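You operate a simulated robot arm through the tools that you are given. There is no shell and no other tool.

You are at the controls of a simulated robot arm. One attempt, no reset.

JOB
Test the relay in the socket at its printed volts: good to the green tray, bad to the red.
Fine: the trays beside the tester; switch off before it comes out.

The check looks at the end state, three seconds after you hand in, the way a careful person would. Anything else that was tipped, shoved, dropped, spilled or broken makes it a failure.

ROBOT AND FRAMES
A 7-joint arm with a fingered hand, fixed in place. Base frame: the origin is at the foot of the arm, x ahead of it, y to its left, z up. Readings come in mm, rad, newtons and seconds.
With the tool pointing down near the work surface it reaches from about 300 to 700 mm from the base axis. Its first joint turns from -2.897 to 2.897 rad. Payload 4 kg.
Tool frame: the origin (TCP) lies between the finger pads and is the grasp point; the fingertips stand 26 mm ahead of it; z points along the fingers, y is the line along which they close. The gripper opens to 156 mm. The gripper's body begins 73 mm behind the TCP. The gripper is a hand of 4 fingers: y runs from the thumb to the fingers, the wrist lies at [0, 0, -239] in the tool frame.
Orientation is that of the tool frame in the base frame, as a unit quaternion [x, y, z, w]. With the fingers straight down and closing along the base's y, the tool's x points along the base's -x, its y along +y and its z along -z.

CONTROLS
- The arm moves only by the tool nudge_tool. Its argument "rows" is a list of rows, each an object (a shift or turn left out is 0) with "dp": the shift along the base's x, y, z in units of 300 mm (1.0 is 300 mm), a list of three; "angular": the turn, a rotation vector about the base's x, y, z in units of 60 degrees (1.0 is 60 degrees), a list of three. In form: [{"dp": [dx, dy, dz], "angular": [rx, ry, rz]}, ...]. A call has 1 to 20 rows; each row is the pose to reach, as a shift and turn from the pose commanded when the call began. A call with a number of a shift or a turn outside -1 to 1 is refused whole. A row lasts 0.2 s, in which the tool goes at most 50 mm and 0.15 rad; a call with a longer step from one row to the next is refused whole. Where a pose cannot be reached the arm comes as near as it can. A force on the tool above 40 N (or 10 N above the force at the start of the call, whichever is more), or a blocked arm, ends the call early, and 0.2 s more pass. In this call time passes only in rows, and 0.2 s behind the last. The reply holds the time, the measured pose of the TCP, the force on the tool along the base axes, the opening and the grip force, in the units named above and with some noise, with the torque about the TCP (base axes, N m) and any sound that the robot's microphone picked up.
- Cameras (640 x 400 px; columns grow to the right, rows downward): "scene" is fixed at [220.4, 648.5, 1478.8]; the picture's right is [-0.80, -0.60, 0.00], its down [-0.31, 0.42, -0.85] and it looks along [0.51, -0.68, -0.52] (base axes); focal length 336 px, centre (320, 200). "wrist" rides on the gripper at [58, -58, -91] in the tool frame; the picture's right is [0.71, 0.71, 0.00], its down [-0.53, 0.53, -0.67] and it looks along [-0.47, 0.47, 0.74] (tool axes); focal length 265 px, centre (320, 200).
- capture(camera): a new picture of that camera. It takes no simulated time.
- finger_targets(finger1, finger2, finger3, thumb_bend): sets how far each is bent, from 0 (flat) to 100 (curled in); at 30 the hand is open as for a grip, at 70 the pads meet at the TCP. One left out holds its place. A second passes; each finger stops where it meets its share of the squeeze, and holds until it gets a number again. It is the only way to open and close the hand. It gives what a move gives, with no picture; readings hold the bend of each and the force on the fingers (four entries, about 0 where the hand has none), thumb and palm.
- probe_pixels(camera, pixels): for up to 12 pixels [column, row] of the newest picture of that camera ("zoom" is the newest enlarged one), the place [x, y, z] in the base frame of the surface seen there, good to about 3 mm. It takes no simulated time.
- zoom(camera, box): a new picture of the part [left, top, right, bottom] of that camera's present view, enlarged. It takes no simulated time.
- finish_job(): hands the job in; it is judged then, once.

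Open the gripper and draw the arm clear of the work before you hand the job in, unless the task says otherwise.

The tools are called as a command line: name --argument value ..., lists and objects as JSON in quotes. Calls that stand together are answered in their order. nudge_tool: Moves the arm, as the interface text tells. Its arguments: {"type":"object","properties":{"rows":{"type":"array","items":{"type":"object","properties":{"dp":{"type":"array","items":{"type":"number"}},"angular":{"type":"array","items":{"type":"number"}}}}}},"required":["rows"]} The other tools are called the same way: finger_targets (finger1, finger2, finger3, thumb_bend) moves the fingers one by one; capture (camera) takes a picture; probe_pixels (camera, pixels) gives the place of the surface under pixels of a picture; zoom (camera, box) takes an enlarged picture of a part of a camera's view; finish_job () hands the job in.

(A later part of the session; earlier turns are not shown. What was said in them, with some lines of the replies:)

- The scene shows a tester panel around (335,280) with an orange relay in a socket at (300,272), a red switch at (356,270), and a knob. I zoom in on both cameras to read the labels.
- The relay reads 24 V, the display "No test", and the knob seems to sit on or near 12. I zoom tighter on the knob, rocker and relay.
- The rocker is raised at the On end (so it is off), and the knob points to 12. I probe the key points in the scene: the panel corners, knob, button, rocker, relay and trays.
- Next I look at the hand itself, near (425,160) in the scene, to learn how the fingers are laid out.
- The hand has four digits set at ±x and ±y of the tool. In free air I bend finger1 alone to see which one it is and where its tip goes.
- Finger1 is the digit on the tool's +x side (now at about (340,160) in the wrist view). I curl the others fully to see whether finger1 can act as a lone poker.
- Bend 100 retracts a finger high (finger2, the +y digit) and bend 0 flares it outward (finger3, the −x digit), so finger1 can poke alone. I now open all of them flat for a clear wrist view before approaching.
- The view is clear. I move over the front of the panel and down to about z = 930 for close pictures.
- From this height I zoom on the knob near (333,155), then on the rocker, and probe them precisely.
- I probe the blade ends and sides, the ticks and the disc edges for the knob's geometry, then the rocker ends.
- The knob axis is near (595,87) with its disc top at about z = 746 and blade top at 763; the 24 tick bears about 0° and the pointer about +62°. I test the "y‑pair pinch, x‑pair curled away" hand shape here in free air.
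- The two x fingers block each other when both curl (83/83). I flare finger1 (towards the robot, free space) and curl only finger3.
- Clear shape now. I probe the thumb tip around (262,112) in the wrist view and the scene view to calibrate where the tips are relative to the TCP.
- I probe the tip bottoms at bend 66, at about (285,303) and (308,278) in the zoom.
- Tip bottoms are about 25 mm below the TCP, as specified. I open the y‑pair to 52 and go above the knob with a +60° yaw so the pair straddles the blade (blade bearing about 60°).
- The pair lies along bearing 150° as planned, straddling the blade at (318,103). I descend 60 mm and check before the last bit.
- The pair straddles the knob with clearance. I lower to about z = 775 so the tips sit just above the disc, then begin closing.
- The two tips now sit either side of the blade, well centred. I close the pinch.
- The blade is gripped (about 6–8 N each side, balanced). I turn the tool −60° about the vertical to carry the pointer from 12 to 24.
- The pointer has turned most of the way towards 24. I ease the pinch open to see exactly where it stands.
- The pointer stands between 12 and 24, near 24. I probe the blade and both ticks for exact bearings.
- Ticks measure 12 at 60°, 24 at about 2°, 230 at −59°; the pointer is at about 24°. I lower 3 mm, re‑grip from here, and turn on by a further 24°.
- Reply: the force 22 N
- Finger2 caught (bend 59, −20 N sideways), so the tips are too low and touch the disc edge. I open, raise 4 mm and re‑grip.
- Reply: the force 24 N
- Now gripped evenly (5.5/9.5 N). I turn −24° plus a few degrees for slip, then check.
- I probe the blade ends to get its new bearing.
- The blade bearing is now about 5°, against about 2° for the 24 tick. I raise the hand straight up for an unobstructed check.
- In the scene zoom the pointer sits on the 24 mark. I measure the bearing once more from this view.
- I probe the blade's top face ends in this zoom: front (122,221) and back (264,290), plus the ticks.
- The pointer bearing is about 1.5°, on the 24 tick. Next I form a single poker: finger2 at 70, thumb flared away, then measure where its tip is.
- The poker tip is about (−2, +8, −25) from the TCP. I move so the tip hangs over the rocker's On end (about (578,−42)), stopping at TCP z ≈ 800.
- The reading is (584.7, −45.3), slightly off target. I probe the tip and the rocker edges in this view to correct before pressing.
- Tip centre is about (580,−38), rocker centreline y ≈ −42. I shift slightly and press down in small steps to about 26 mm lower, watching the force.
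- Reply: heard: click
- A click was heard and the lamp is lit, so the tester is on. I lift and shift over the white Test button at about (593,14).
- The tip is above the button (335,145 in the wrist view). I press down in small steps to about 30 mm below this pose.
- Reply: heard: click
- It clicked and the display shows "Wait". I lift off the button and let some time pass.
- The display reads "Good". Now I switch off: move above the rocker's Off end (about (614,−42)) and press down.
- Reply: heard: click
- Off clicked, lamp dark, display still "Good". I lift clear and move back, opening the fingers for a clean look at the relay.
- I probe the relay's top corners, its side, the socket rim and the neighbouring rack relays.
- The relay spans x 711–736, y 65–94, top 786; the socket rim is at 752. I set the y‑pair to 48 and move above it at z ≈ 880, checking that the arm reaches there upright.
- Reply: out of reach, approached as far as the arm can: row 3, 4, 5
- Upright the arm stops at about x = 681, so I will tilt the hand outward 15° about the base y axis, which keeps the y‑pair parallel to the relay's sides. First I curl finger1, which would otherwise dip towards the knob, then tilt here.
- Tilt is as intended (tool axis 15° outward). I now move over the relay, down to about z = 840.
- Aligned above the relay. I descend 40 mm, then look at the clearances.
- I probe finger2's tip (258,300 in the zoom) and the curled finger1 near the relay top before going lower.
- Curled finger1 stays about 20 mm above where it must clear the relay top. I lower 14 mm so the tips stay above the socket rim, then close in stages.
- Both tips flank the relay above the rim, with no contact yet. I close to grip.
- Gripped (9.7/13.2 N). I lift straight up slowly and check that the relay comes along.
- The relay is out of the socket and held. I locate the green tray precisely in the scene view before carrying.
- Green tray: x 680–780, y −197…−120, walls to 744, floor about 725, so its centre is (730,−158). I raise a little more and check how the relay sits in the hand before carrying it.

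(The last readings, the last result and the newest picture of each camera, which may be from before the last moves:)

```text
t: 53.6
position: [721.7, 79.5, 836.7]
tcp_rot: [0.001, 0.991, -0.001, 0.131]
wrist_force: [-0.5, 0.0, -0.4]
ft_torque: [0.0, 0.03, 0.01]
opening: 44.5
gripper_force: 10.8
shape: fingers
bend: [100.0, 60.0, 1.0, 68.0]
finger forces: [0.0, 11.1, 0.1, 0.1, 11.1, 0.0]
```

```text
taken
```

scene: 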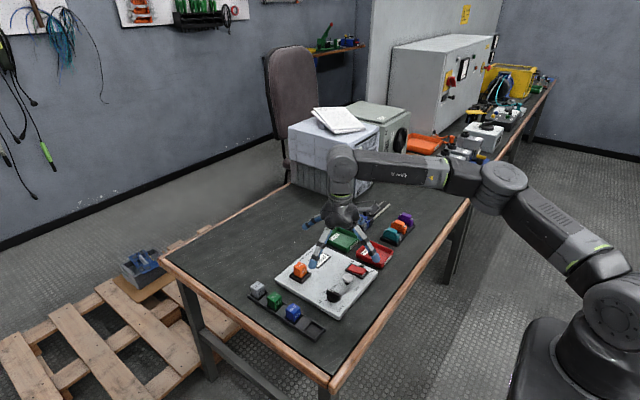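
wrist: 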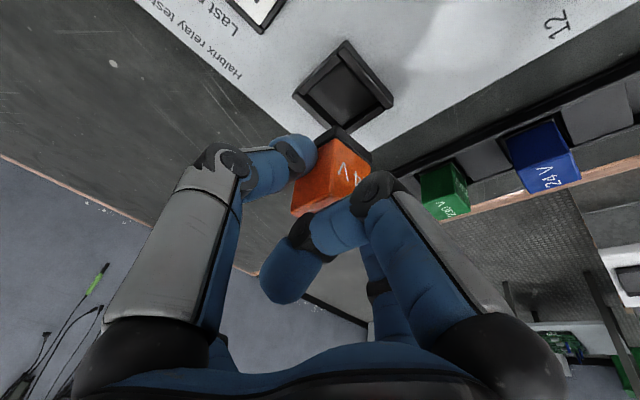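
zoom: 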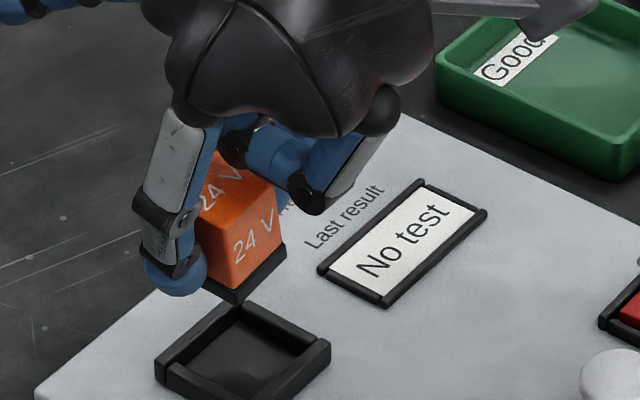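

I probe the relay's base corners and finger2's tip in the zoom.

probe_pixels --camera "zoom" --pixels '[[239, 300], [284, 258], [210, 285], [238, 285], [280, 240], [272, 190], [200, 235], [232, 170], [175, 293], [190, 280], [260, 240]]'

probe_pixels --camera "wrist" --pixels '[[340, 150], [370, 160], [325, 165], [345, 185], [300, 205], [365, 150], [300, 150]]'

```text
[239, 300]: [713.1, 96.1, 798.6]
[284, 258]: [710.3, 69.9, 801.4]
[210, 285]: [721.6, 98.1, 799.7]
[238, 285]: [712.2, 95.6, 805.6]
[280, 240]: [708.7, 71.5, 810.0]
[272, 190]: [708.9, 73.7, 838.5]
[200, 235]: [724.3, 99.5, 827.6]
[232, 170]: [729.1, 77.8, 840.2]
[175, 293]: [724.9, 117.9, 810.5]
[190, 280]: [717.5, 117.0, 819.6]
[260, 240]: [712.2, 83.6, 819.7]
```

```text
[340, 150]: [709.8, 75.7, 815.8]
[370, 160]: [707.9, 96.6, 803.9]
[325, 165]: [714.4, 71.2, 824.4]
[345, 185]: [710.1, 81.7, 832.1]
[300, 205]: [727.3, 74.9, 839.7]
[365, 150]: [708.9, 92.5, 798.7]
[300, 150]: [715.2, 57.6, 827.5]
```

Relay bottom is about 38 mm below the TCP, its centre +4 mm in y from the TCP, and the tips are 12 mm above its bottom. I carry it at this height to over the green tray, TCP y ≈ −161.

nudge_tool --rows '[{"dp": [0, -0.08, 0]}, {"dp": [0, -0.18, 0]}, {"dp": [0, -0.28, 0]}, {"dp": [0, -0.38, 0]}, {"dp": [0, -0.48, 0]}, {"dp": [0, -0.58, 0]}, {"dp": [0, -0.68, 0]}, {"dp": [0, -0.76, 0]}, {"dp": [0, -0.803, 0]}, {"dp": [0, -0.803, 0]}]'

capture --camera "wrist"

zoom --camera "scene" --box '[300, 190, 390, 270]'

```text
t: 55.8
position: [722.5, -159.9, 835.5]
tcp_rot: [0.0, 0.991, 0.0, 0.131]
wrist_force: [0.2, 0.4, -1.0]
ft_torque: [0.05, 0.02, 0.02]
opening: 44.4
gripper_force: 10.3
shape: fingers
bend: [100.0, 60.0, 1.0, 68.0]
finger forces: [0.0, 11.0, 0.1, 0.0, 11.0, 0.0]
```

```text
taken
```

wrist: 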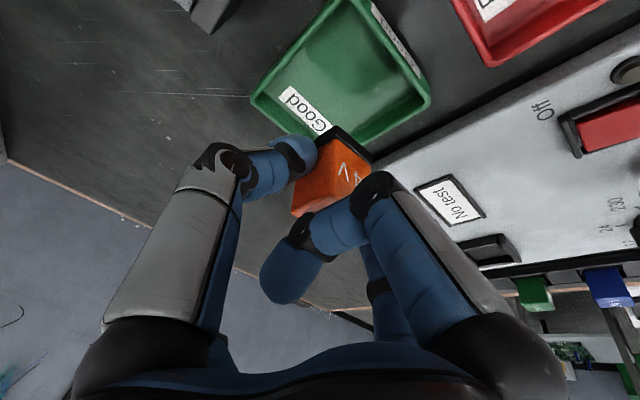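

```text
5.00 times, centred on (345, 230) of scene
```

zoom: 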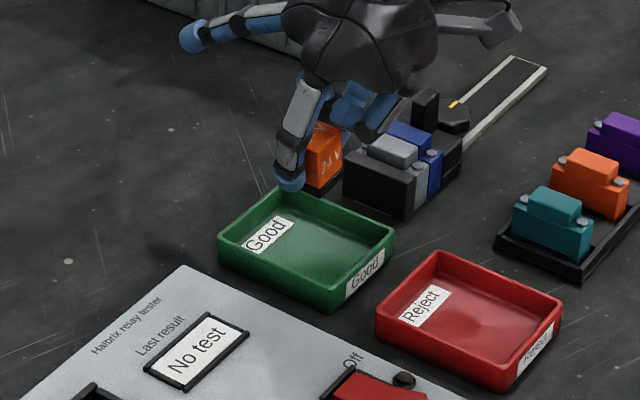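

The tray is now fully visible. I probe its rim and inner walls: left corner (220,235), right (392,232), near wall (280,270), far wall (340,210).

probe_pixels --camera "zoom" --pixels '[[222, 233], [281, 190], [392, 230], [330, 283], [276, 258], [279, 262], [340, 209], [336, 214], [250, 210], [362, 258], [310, 240], [330, 262]]'

probe_pixels --camera "wrist" --pixels '[[275, 75], [392, 110], [345, 120], [300, 60], [370, 60], [420, 100], [318, 140], [380, 135], [335, 0], [255, 100]]'

```text
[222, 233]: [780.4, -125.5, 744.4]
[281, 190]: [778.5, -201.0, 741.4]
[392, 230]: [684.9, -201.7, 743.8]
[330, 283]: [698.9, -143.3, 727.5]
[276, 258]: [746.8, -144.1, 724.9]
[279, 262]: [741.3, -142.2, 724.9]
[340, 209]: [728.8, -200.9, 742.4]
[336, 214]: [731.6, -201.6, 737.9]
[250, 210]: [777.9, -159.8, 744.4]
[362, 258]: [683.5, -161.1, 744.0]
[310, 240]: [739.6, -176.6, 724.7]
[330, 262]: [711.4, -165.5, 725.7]
```

```text
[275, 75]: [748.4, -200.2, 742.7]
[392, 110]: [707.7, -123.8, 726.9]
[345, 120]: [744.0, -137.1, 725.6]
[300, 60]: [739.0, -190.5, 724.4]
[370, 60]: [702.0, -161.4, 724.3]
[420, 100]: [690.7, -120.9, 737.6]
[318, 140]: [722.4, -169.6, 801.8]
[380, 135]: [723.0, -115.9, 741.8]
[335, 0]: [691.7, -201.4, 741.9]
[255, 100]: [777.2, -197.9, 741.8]
```

Inner walls are about y −197…−121 (centre −159.5). I shift 2 mm in −y and descend 50 mm, then check clearances.

nudge_tool --rows '[{"dp": [0, -0.007, -0.06]}, {"dp": [0, -0.007, -0.12]}, {"dp": [0, -0.007, -0.167]}, {"dp": [0, -0.007, -0.167]}]'

zoom --camera "scene" --box '[310, 200, 380, 265]'

capture --camera "wrist"

```text
t: 56.8
position: [723.8, -163.6, 785.8]
tcp_rot: [0.001, 0.991, 0.0, 0.131]
wrist_force: [0.0, -0.1, -0.8]
ft_torque: [-0.01, 0.01, 0.02]
opening: 44.3
gripper_force: 10.7
shape: fingers
bend: [100.0, 60.0, 1.0, 68.0]
finger forces: [0.1, 11.0, 0.0, 0.0, 10.8, 0.1]
```

```text
6.15 times, centred on (345, 232) of scene
```

zoom: 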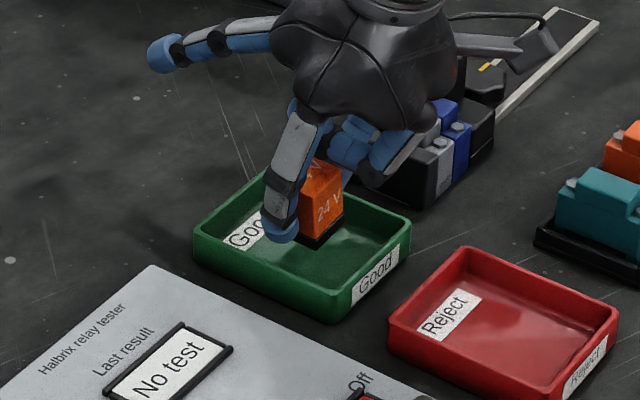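

```text
taken
```

wrist: 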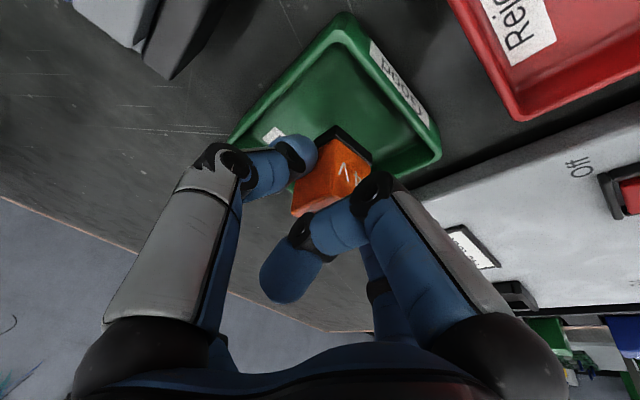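

The relay hangs inside the tray's outline. I probe the tip and base positions once more before the final lowering.

probe_pixels --camera "zoom" --pixels '[[278, 238], [285, 230], [265, 228], [308, 248], [343, 215], [305, 235], [320, 180], [270, 275], [240, 260], [330, 290]]'

probe_pixels --camera "wrist" --pixels '[[290, 140], [305, 150], [285, 155], [235, 155], [220, 160], [170, 60], [145, 60], [262, 105]]'

```text
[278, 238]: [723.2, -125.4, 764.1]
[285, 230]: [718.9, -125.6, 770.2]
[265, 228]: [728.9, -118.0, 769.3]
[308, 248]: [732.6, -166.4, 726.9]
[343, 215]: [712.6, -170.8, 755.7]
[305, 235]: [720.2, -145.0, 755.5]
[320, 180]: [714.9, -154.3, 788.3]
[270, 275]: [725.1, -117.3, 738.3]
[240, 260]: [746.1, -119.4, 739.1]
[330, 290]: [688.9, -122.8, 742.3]
```

```text
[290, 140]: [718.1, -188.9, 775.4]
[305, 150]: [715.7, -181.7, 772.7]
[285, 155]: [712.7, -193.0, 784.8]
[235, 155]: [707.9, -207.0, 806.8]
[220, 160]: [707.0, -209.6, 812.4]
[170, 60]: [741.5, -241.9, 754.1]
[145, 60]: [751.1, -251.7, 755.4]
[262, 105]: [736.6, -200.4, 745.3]
```

The finger span (about −195…−119) nearly fills the tray's width, so I will lower only until the tips are level with the rim (TCP ≈ 769), leaving the relay a few mm off the floor.

nudge_tool --rows '[{"dp": [0, -0.002, -0.02]}, {"dp": [0, -0.002, -0.035]}, {"dp": [0, -0.002, -0.045]}, {"dp": [0, -0.002, -0.055]}, {"dp": [0, -0.002, -0.055]}]'

zoom --camera "scene" --box '[320, 205, 370, 255]'

zoom --camera "wrist" --box '[220, 60, 420, 220]'

```text
t: 58.0
position: [724.3, -163.9, 768.9]
tcp_rot: [0.001, 0.991, 0.0, 0.131]
wrist_force: [0.6, -0.5, -0.6]
ft_torque: [0.0, -0.04, -0.01]
opening: 44.5
gripper_force: 11.2
shape: fingers
bend: [100.0, 60.0, 1.0, 68.0]
finger forces: [0.0, 11.0, 0.0, 0.1, 10.9, 0.0]
```

```text
8.00 times, centred on (345, 230) of scene
```

zoom: 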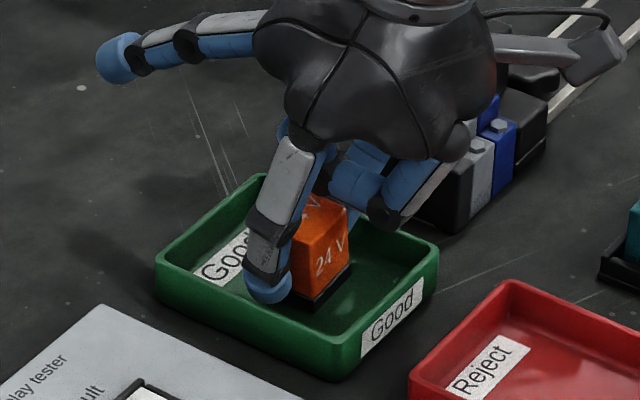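

```text
2.50 times, centred on (320, 140) of wrist
```

zoom: 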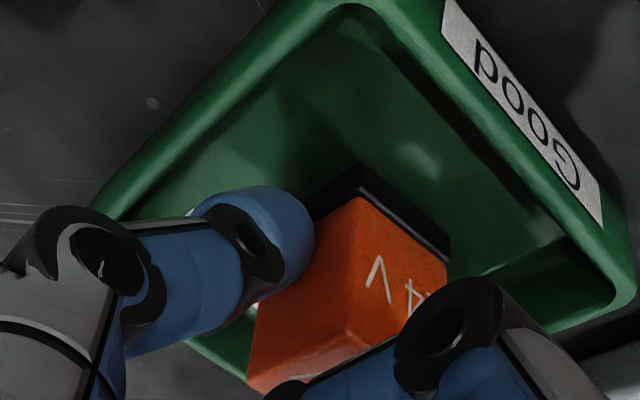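

No contact forces, and both tips are visibly inside the walls with a small gap. I lower another 4 mm carefully.

nudge_tool --rows '[{"dp": [0, 0, -0.005]}, {"dp": [0, 0, -0.01]}, {"dp": [0, 0, -0.014]}, {"dp": [0, 0, -0.014]}]'

zoom --camera "scene" --box '[325, 215, 365, 250]'

zoom --camera "wrist" --box '[220, 60, 420, 220]'

```text
t: 59.0
position: [721.5, -164.0, 765.1]
tcp_rot: [0.0, 0.991, -0.001, 0.131]
wrist_force: [-0.1, 0.6, 1.6]
ft_torque: [0.09, 0.02, 0.04]
opening: 44.2
gripper_force: 11.2
shape: fingers
bend: [100.0, 60.0, 1.0, 68.0]
finger forces: [0.0, 11.1, 0.0, 0.0, 11.2, 0.0]
```

```text
11.43 times, centred on (345, 232) of scene
```

zoom: 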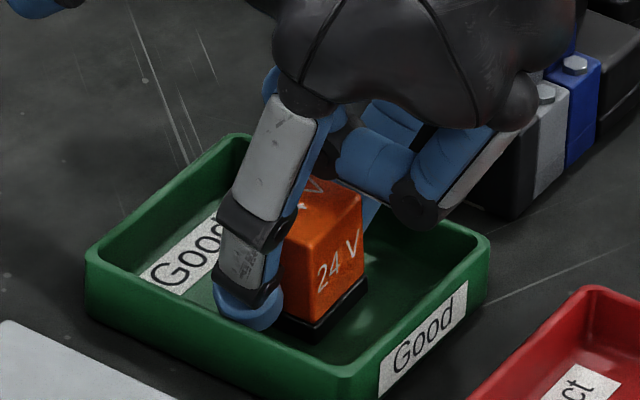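

```text
2.50 times, centred on (320, 140) of wrist
```

zoom: 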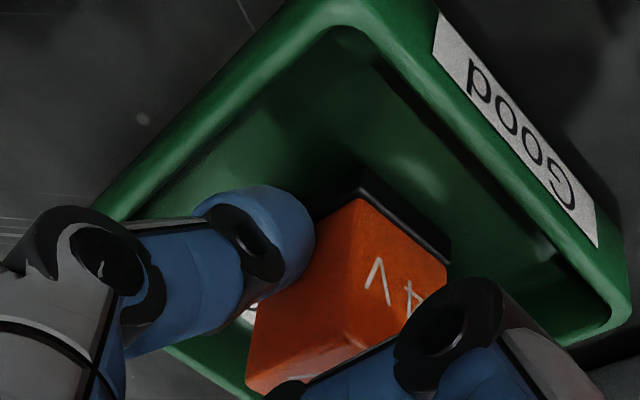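

A slight upward force (1.6 N) shows the relay has just touched the tray floor. I open each digit by only a little to let go without reaching the walls.

finger_targets --finger2 59 --thumb_bend 66

zoom --camera "scene" --box '[325, 215, 365, 250]'

zoom --camera "wrist" --box '[220, 60, 420, 220]'

```text
t: 60.0
position: [721.2, -164.0, 765.3]
tcp_rot: [0.001, 0.991, 0.001, 0.131]
wrist_force: [0.3, -0.3, -0.2]
ft_torque: [0.0, 0.0, -0.01]
opening: 46.6
gripper_force: 0.2
shape: fingers
bend: [100.0, 59.0, 1.0, 66.0]
finger forces: [0.1, 0.2, 0.1, 0.0, 0.2, 0.1]
```

```text
11.43 times, centred on (345, 232) of scene
```

zoom: 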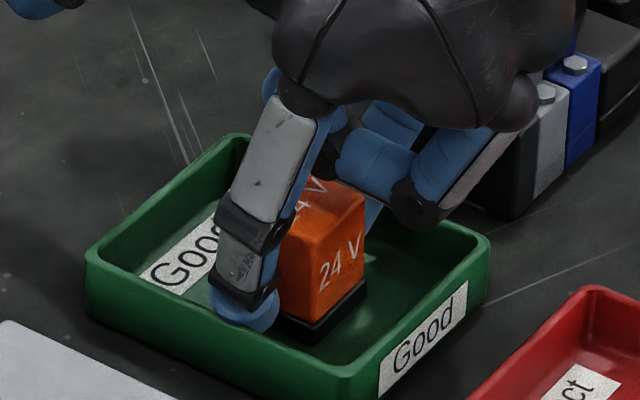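

```text
2.50 times, centred on (320, 140) of wrist
```

zoom: 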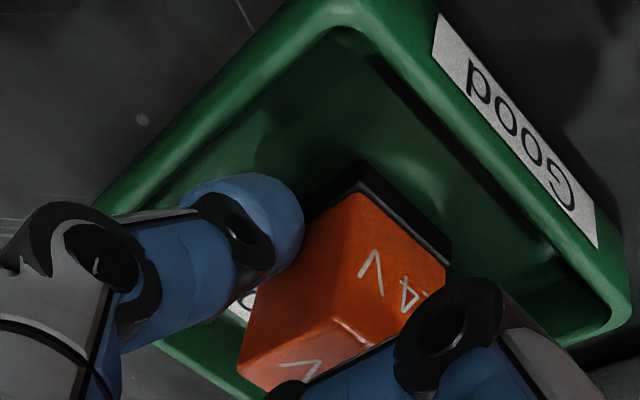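

The relay stands on the tray floor and grip forces are zero. I lift straight up, slowly at first.

nudge_tool --rows '[{"dp": [0, 0, 0.015]}, {"dp": [0, 0, 0.03]}, {"dp": [0, 0, 0.06]}, {"dp": [0, 0, 0.1]}, {"dp": [0, 0, 0.2]}, {"dp": [0, 0, 0.3]}, {"dp": [0, 0, 0.3]}]'

zoom --camera "scene" --box '[310, 200, 380, 265]'

```text
t: 61.6
position: [719.0, -160.9, 856.9]
tcp_rot: [0.001, 0.991, 0.0, 0.132]
wrist_force: [0.1, -0.7, -0.7]
ft_torque: [-0.01, -0.01, -0.01]
opening: 46.0
gripper_force: 0.1
shape: fingers
bend: [100.0, 59.0, 1.0, 66.0]
finger forces: [0.0, 0.0, 0.0, 0.0, 0.1, 0.1]
```

```text
6.15 times, centred on (345, 232) of scene
```

zoom: 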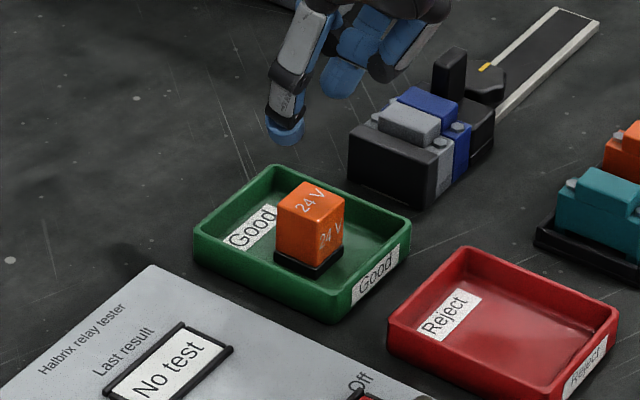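

The relay stands upright in the green tray. I draw the arm back and up, remove the tilt, then open the hand.

nudge_tool --rows '[{"dp": [0, 0, 0.13]}, {"dp": [-0.06, 0.02, 0.24], "angular": [0, 0.05, 0]}, {"dp": [-0.16, 0.05, 0.34], "angular": [0, 0.1, 0]}, {"dp": [-0.27, 0.08, 0.44], "angular": [0, 0.15, 0]}, {"dp": [-0.38, 0.12, 0.53], "angular": [0, 0.2, 0]}, {"dp": [-0.49, 0.15, 0.62], "angular": [0, 0.25, 0]}, {"dp": [-0.6, 0.18, 0.7], "angular": [0, 0.25, 0]}, {"dp": [-0.68, 0.2, 0.74], "angular": [0, 0.25, 0]}, {"dp": [-0.68, 0.2, 0.74], "angular": [0, 0.25, 0]}]'

finger_targets --finger1 30 --finger2 30 --finger3 30 --thumb_bend 30

capture --camera "scene"

zoom --camera "scene" --box '[240, 200, 420, 345]'

```text
t: 63.6
position: [519.6, -103.4, 1078.8]
tcp_rot: [0.001, 1.0, 0.0, 0.0]
wrist_force: [-0.3, 0.3, -0.3]
ft_torque: [0.01, 0.0, 0.02]
opening: 46.0
gripper_force: 0.0
shape: fingers
bend: [100.0, 59.0, 0.0, 66.0]
finger forces: [0.0, 0.0, 0.1, 0.1, 0.1, 0.0]
```

```text
t: 64.6
position: [518.4, -102.4, 1078.1]
tcp_rot: [0.001, 1.0, 0.0, 0.0]
wrist_force: [-0.8, 0.0, -0.1]
ft_torque: [-0.02, 0.02, 0.0]
opening: 106.0
gripper_force: 0.0
shape: fingers
bend: [30.0, 30.0, 30.0, 30.0]
finger forces: [0.0, 0.0, 0.0, 0.0, 0.0, 0.0]
```

```text
taken
```

scene: 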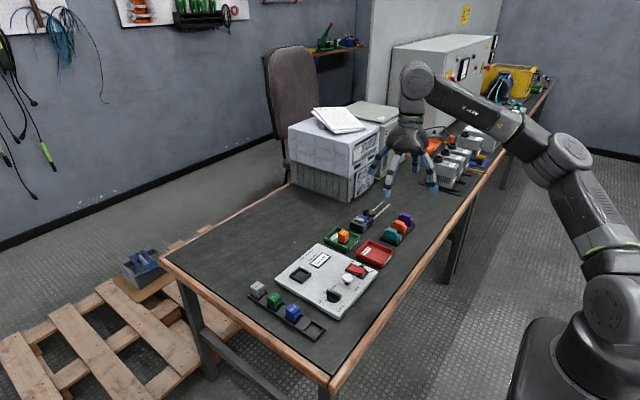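

```text
2.76 times, centred on (330, 272) of scene
```

zoom: 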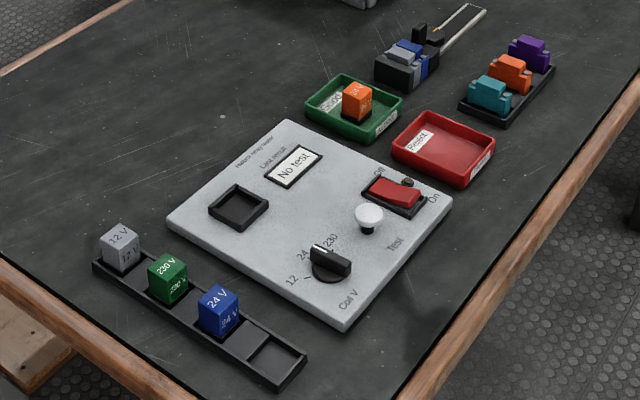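

The relay is in the green tray at (342,237), the tester is off with its lamp dark, everything else is where it was, and the arm is clear with the hand open. I hand the job in.

finish_job

```text
The job is handed in.
```

The relay tested **Good** at its printed 24 V, and I put it in the green tray. I've handed the job in, but no verdict came back.

- **Test:** I turned the coil knob from 12 to 24 V, switched the tester on and pressed Test. The display showed "Wait", then "Good".
- **Removal:** I switched the tester off and saw the lamp go dark before pulling the relay out of the socket.
- **Placement:** I lowered the relay until it just touched the tray floor, then let go. The last picture shows it standing upright in the green tray.
- **Other objects:** In that picture, nothing else on the bench looks tipped or moved. The knob is still at 24, and the arm is clear with the hand open.

While turning the knob, a fingertip briefly caught the edge of its disc with about 20 N. I backed off and gripped it again, and saw no damage.
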